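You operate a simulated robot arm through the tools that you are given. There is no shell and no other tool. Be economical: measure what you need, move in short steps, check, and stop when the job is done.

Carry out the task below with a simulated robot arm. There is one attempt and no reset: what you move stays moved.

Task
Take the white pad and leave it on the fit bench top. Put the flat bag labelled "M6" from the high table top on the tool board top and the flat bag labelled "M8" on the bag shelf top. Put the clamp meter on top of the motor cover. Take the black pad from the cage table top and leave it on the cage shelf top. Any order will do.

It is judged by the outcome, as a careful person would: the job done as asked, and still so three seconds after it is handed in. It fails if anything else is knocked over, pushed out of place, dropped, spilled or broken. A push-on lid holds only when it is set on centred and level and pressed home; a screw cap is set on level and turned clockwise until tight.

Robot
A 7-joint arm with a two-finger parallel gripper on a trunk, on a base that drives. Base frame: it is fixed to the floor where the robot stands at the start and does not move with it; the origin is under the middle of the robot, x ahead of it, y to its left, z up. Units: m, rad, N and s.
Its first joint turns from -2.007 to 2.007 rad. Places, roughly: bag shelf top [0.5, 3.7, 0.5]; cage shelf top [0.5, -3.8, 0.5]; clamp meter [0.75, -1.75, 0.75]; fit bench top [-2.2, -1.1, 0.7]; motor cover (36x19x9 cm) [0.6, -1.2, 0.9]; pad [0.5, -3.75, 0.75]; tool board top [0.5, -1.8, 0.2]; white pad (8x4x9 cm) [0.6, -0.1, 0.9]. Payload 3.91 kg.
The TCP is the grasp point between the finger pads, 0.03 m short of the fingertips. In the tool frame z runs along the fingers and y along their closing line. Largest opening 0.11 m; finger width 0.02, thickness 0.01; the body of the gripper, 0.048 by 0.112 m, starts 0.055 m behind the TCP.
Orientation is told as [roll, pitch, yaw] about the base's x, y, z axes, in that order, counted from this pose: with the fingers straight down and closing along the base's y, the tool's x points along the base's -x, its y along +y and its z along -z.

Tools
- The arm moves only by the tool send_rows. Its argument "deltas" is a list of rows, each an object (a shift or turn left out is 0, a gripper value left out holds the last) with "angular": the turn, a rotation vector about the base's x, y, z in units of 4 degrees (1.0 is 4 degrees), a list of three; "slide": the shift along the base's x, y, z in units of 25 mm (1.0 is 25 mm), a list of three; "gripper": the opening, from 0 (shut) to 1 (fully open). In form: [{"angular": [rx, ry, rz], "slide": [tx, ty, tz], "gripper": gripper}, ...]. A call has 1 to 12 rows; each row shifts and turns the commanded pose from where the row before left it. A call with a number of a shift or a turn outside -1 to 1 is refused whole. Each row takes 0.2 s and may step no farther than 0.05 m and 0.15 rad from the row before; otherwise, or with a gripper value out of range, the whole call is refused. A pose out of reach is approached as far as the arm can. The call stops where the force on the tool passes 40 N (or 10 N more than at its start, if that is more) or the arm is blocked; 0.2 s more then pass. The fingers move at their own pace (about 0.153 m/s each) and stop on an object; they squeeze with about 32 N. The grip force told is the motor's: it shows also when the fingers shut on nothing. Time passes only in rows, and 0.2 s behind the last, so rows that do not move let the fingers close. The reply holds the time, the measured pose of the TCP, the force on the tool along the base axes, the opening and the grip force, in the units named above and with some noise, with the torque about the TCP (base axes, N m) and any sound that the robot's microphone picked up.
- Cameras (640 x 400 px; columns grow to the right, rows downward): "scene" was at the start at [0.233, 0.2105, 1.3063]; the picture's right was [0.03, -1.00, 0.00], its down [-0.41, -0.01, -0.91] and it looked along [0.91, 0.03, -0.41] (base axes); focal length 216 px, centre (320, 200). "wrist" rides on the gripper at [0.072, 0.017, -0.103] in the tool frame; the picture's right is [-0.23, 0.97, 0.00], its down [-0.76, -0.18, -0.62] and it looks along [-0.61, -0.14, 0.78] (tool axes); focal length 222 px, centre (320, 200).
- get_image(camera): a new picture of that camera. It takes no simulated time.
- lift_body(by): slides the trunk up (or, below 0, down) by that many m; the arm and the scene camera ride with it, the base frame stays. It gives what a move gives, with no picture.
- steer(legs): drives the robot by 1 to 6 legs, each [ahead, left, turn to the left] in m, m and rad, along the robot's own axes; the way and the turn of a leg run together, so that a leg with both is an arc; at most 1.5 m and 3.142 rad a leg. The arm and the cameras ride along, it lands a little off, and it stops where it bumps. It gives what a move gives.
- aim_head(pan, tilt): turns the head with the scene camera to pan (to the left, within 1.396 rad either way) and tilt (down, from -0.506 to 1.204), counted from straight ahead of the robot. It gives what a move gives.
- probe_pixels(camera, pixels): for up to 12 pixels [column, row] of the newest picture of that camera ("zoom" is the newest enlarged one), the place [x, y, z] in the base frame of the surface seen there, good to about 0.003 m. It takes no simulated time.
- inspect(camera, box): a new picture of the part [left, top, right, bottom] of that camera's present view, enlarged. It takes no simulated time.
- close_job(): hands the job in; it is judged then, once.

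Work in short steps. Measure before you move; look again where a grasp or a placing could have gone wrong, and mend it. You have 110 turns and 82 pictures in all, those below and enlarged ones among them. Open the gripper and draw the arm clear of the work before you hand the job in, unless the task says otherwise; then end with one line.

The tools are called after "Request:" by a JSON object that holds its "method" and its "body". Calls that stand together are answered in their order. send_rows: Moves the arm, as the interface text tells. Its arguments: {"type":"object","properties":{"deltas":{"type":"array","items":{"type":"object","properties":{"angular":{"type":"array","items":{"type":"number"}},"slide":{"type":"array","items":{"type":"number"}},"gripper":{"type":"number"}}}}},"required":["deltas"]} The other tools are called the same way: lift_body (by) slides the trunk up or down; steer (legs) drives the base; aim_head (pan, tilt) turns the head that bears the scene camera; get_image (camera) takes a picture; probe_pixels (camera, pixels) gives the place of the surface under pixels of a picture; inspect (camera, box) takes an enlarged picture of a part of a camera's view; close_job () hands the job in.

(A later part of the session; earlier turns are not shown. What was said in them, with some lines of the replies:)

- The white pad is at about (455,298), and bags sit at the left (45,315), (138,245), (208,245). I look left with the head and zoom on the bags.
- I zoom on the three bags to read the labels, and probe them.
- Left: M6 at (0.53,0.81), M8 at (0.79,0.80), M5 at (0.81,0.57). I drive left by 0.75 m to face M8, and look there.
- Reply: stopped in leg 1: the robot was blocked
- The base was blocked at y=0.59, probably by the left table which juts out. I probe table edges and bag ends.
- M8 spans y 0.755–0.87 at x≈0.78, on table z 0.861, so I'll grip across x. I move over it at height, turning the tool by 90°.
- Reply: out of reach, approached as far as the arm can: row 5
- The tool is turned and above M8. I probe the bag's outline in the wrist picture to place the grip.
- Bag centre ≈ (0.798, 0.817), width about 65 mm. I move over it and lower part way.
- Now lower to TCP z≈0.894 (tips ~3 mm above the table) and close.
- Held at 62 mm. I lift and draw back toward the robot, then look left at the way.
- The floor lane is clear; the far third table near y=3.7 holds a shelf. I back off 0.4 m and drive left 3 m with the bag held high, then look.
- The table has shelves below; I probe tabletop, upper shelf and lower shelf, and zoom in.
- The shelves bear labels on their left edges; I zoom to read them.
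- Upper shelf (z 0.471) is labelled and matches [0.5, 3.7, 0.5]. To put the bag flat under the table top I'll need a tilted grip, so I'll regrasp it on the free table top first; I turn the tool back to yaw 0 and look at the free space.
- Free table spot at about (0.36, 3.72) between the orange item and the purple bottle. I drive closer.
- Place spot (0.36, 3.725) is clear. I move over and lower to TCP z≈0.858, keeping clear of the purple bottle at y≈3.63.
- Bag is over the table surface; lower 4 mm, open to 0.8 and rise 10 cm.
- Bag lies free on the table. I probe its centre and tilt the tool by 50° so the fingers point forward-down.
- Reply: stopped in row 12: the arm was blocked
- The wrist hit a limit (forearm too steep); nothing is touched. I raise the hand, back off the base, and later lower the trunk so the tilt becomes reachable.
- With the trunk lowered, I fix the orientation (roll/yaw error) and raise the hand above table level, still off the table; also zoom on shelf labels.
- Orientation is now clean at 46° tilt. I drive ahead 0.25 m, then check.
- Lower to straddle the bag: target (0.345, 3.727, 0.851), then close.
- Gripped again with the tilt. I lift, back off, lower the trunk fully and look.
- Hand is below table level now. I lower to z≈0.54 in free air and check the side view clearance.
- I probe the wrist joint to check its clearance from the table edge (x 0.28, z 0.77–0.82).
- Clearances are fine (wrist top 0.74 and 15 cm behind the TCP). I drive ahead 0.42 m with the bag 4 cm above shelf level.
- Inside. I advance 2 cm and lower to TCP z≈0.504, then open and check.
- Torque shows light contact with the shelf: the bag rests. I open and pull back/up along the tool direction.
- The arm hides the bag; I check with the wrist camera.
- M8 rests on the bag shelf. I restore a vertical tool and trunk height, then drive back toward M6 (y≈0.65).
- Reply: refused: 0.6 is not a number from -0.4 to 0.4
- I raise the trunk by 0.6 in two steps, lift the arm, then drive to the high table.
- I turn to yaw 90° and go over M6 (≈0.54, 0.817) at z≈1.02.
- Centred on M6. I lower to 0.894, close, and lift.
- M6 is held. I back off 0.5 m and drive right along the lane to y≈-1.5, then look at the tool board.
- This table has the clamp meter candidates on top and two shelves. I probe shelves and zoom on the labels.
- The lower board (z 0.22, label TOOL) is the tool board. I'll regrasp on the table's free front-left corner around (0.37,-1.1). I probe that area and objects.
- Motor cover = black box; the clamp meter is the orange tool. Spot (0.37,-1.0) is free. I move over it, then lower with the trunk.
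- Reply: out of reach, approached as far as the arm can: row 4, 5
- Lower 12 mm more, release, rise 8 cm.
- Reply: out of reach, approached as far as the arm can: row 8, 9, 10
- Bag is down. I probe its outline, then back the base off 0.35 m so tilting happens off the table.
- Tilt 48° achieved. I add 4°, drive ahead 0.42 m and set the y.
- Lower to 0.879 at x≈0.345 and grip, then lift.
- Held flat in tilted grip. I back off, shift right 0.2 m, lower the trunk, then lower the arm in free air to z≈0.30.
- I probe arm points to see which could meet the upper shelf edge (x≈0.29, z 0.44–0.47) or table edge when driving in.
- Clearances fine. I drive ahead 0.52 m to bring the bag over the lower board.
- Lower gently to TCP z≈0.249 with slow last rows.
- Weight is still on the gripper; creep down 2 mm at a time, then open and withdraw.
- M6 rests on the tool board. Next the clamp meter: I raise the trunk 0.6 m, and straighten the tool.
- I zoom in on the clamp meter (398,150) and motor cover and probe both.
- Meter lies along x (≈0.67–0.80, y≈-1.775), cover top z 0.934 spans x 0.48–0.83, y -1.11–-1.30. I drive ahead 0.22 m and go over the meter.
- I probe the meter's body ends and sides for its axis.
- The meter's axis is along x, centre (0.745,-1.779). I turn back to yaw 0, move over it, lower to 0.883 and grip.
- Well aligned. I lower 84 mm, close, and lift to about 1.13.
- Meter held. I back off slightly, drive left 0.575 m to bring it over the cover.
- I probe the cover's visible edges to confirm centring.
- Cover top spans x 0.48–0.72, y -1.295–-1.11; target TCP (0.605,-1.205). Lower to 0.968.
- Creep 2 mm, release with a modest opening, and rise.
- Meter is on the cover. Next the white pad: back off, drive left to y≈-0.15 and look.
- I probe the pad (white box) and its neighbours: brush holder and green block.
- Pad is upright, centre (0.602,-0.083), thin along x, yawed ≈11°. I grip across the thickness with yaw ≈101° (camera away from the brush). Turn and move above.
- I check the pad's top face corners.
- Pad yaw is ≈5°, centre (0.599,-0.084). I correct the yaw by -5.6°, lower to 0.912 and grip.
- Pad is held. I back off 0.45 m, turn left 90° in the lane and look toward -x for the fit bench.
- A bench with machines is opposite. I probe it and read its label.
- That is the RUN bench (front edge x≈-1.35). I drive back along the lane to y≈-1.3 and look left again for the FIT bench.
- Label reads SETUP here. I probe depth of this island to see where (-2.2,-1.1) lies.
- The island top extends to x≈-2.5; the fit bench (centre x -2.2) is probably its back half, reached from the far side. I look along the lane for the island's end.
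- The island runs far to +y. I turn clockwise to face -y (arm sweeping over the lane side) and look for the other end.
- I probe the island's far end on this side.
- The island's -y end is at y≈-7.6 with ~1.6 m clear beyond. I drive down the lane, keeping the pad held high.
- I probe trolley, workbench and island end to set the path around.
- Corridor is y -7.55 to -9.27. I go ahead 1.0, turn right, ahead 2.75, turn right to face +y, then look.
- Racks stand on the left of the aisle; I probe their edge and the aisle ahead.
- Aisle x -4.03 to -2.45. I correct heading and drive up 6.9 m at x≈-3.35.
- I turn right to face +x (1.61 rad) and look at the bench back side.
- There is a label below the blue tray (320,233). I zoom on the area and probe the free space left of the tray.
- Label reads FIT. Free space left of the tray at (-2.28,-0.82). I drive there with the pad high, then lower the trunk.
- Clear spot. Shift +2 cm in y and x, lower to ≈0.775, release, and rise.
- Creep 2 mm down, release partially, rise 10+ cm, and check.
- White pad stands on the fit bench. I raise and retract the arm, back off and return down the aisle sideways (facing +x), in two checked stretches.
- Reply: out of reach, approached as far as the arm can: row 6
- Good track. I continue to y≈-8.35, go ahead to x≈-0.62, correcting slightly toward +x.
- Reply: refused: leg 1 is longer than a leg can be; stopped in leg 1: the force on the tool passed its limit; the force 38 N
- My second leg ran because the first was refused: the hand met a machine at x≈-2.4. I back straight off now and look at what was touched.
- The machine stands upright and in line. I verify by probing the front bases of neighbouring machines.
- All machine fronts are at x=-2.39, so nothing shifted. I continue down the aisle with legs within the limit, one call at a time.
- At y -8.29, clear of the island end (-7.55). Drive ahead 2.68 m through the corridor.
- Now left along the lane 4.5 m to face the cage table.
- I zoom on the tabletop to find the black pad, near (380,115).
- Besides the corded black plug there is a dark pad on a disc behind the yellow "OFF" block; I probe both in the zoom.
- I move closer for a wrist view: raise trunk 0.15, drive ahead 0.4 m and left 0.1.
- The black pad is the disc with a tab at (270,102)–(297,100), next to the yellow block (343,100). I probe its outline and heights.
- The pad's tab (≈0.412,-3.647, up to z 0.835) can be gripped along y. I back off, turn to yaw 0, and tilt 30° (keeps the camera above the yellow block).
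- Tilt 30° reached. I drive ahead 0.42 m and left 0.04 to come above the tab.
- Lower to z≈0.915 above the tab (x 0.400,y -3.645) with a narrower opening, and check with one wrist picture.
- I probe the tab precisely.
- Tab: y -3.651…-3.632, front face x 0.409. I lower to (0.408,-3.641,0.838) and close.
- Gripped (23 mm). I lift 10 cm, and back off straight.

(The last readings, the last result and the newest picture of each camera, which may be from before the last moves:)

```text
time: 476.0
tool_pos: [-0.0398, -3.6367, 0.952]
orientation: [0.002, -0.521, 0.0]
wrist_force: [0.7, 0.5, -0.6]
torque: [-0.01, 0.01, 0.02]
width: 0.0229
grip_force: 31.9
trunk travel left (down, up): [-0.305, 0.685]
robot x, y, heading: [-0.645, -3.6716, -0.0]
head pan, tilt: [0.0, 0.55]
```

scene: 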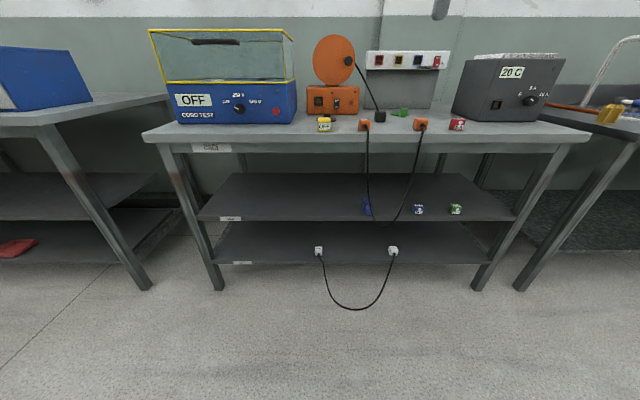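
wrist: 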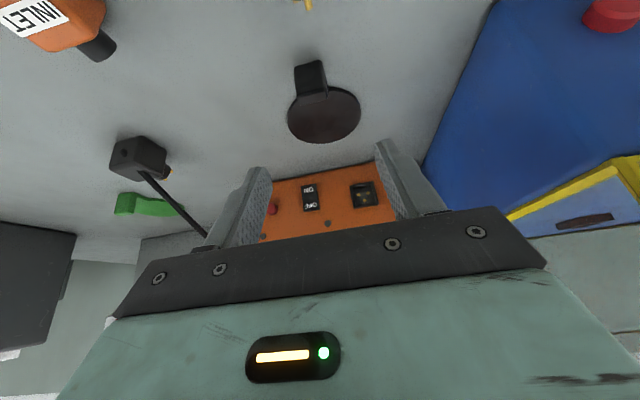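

Still held at 23 mm. I shift left to y≈-3.48 (away from hanging cords), lower the trunk, add 8° tilt, and lower to z≈0.55 in free air.

Request:
{"method": "steer", "body": {"legs": [[0, 0.155, 0]]}}

Request:
{"method": "lift_body", "body": {"by": -0.3}}

Request:
{"method": "send_rows", "body": {"deltas": [{"slide": [0, 0, -1], "angular": [0, -1, 0]}, {"slide": [0, 0, -1], "angular": [0, -1, 0]}, {"slide": [0, 0, -1]}, {"slide": [0, 0, -1]}, {}]}}

```text
time: 477.4
tool_pos: [-0.0394, -3.4796, 0.9524]
orientation: [0.001, -0.522, 0.0]
wrist_force: [0.6, -0.7, -0.6]
torque: [-0.02, 0.06, -0.03]
width: 0.023
grip_force: 31.7
trunk travel left (down, up): [-0.305, 0.685]
robot x, y, heading: [-0.6418, -3.5182, 0.0]
head pan, tilt: [0.0, 0.55]
```

```text
time: 480.4
tool_pos: [-0.04, -3.4789, 0.654]
orientation: [0.001, -0.523, -0.001]
wrist_force: [1.5, -0.2, -0.6]
torque: [-0.02, 0.0, 0.02]
width: 0.023
grip_force: 31.6
trunk travel left (down, up): [-0.005, 0.985]
robot x, y, heading: [-0.6389, -3.515, -0.0]
head pan, tilt: [0.0, 0.55]
```

```text
time: 481.6
tool_pos: [-0.0395, -3.4798, 0.5514]
orientation: [0.002, -0.664, -0.001]
wrist_force: [0.0, 1.1, -0.1]
torque: [-0.02, 0.0, 0.0]
width: 0.0229
grip_force: 31.9
trunk travel left (down, up): [-0.005, 0.985]
robot x, y, heading: [-0.6404, -3.5154, -0.001]
head pan, tilt: [0.0, 0.55]
```

Drive ahead 0.385 m so the pad comes over the cage shelf.

Request:
{"method": "steer", "body": {"legs": [[0.385, 0, 0]]}}

```text
time: 484.0
tool_pos: [0.3453, -3.4762, 0.5507]
orientation: [0.003, -0.66, 0.005]
wrist_force: [0.2, 0.1, -0.6]
torque: [0.02, 0.05, -0.03]
width: 0.0231
grip_force: 32.3
trunk travel left (down, up): [-0.005, 0.985]
robot x, y, heading: [-0.2561, -3.516, 0.002]
head pan, tilt: [0.0, 0.55]
```

No contact. Lower to ≈0.508 and then creep until contact.

Request:
{"method": "send_rows", "body": {"deltas": [{"slide": [0, 0, -0.8]}, {"slide": [0, 0, -0.5]}, {"slide": [0, 0, -0.3]}, {"slide": [0, 0, -0.1]}, {}]}}

```text
time: 485.2
tool_pos: [0.344, -3.4754, 0.5087]
orientation: [0.002, -0.663, 0.006]
wrist_force: [-0.3, -0.2, -1.0]
torque: [0.0, 0.05, -0.01]
width: 0.023
grip_force: 31.8
trunk travel left (down, up): [-0.005, 0.985]
robot x, y, heading: [-0.259, -3.518, 0.001]
head pan, tilt: [0.0, 0.55]
```

Request:
{"method": "send_rows", "body": {"deltas": [{"slide": [0, 0, -0.08]}, {"slide": [0, 0, -0.08]}, {}]}}

```text
time: 486.0
tool_pos: [0.3453, -3.4771, 0.5062]
orientation: [0.004, -0.665, 0.004]
wrist_force: [-4.1, -0.7, 16.1]
torque: [-0.09, 0.12, 0.02]
width: 0.0233
grip_force: 31.8
trunk travel left (down, up): [-0.005, 0.985]
robot x, y, heading: [-0.2572, -3.5153, 0.006]
head pan, tilt: [0.0, 0.55]
```

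Contact (16 N up): the tab is on the shelf. I ease 1 mm, open gently, then withdraw backwards and up.

Request:
{"method": "send_rows", "body": {"deltas": [{"slide": [0, 0, 0.05]}, {"gripper": 0.35}, {}, {"gripper": 0.7}, {}, {"slide": [-0.4, 0, 0.5]}, {"slide": [-0.6, 0, 0.6]}, {"slide": [-1, 0, 0.4]}, {"slide": [-1, 0, 0]}, {"slide": [-1, 0, 0]}, {}]}}

Request:
{"method": "steer", "body": {"legs": [[-0.3, -0.12, 0]]}}

Request:
{"method": "get_image", "body": {"camera": "wrist"}}

```text
time: 488.4
tool_pos: [0.2645, -3.4694, 0.5261]
orientation: [0.001, -0.661, 0.004]
wrist_force: [-0.6, -0.3, -0.4]
torque: [0.01, 0.02, 0.01]
width: 0.0771
grip_force: 0.1
out of reach, approached as far as the arm can: row 9, 10
trunk travel left (down, up): [-0.005, 0.985]
robot x, y, heading: [-0.2587, -3.5161, 0.003]
head pan, tilt: [0.0, 0.55]
```

```text
time: 490.6
tool_pos: [-0.0333, -3.5934, 0.5268]
orientation: [0.001, -0.663, 0.002]
wrist_force: [-0.2, 0.2, -0.8]
torque: [-0.04, -0.02, 0.03]
width: 0.0766
grip_force: 0.1
trunk travel left (down, up): [-0.005, 0.985]
robot x, y, heading: [-0.5563, -3.6388, 0.002]
head pan, tilt: [0.0, 0.55]
```

```text
0 pictures are left
```

wrist: 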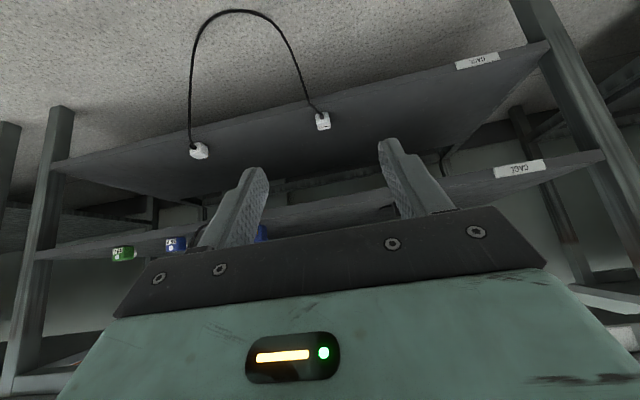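

No pictures left; by projection the pad should lie near pixel (380–400, 205), partly behind the finger. I probe pixels there.

Request:
{"method": "probe_pixels", "body": {"camera": "wrist", "pixels": [[382, 208], [388, 205], [392, 200], [396, 205], [378, 203], [390, 210], [400, 210], [370, 208], [384, 198], [440, 190], [425, 178], [262, 232]]}}

```text
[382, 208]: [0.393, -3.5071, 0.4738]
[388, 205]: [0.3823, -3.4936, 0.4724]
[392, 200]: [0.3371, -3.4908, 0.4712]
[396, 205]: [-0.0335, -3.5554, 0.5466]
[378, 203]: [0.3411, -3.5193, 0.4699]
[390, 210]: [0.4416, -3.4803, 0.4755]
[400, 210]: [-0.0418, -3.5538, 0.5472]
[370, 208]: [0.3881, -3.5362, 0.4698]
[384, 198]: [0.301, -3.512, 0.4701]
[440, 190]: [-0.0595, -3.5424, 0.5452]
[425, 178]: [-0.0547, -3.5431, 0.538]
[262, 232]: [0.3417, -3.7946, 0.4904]
```

The probes show a surface 4–6 mm above the shelf just where the pad's disc should lie (0.38–0.44, -3.5), so it rests flat on the cage shelf. I open the gripper fully with the arm clear, then hand in.

Request:
{"method": "send_rows", "body": {"deltas": [{"gripper": 1}, {}, {}]}}

Request:
{"method": "close_job", "body": {}}

```text
time: 491.4
tool_pos: [-0.0339, -3.5943, 0.5276]
orientation: [0.002, -0.66, 0.002]
wrist_force: [-0.7, -0.6, 0.6]
torque: [0.0, -0.04, 0.01]
width: 0.11
grip_force: 0.0
trunk travel left (down, up): [-0.005, 0.985]
robot x, y, heading: [-0.5547, -3.636, 0.001]
head pan, tilt: [0.0, 0.55]
```

```text
The job is handed in.
```

All five items are placed and the job is handed in: M8 on the bag shelf, M6 on the tool board, clamp meter on the motor cover, white pad on the fit bench, and black pad on the cage shelf (confirmed only by surface probes, as I had no pictures left). On the way back from the fit bench the hand bumped a machine at about 35 N, and probes afterwards showed it still in line with its neighbours.
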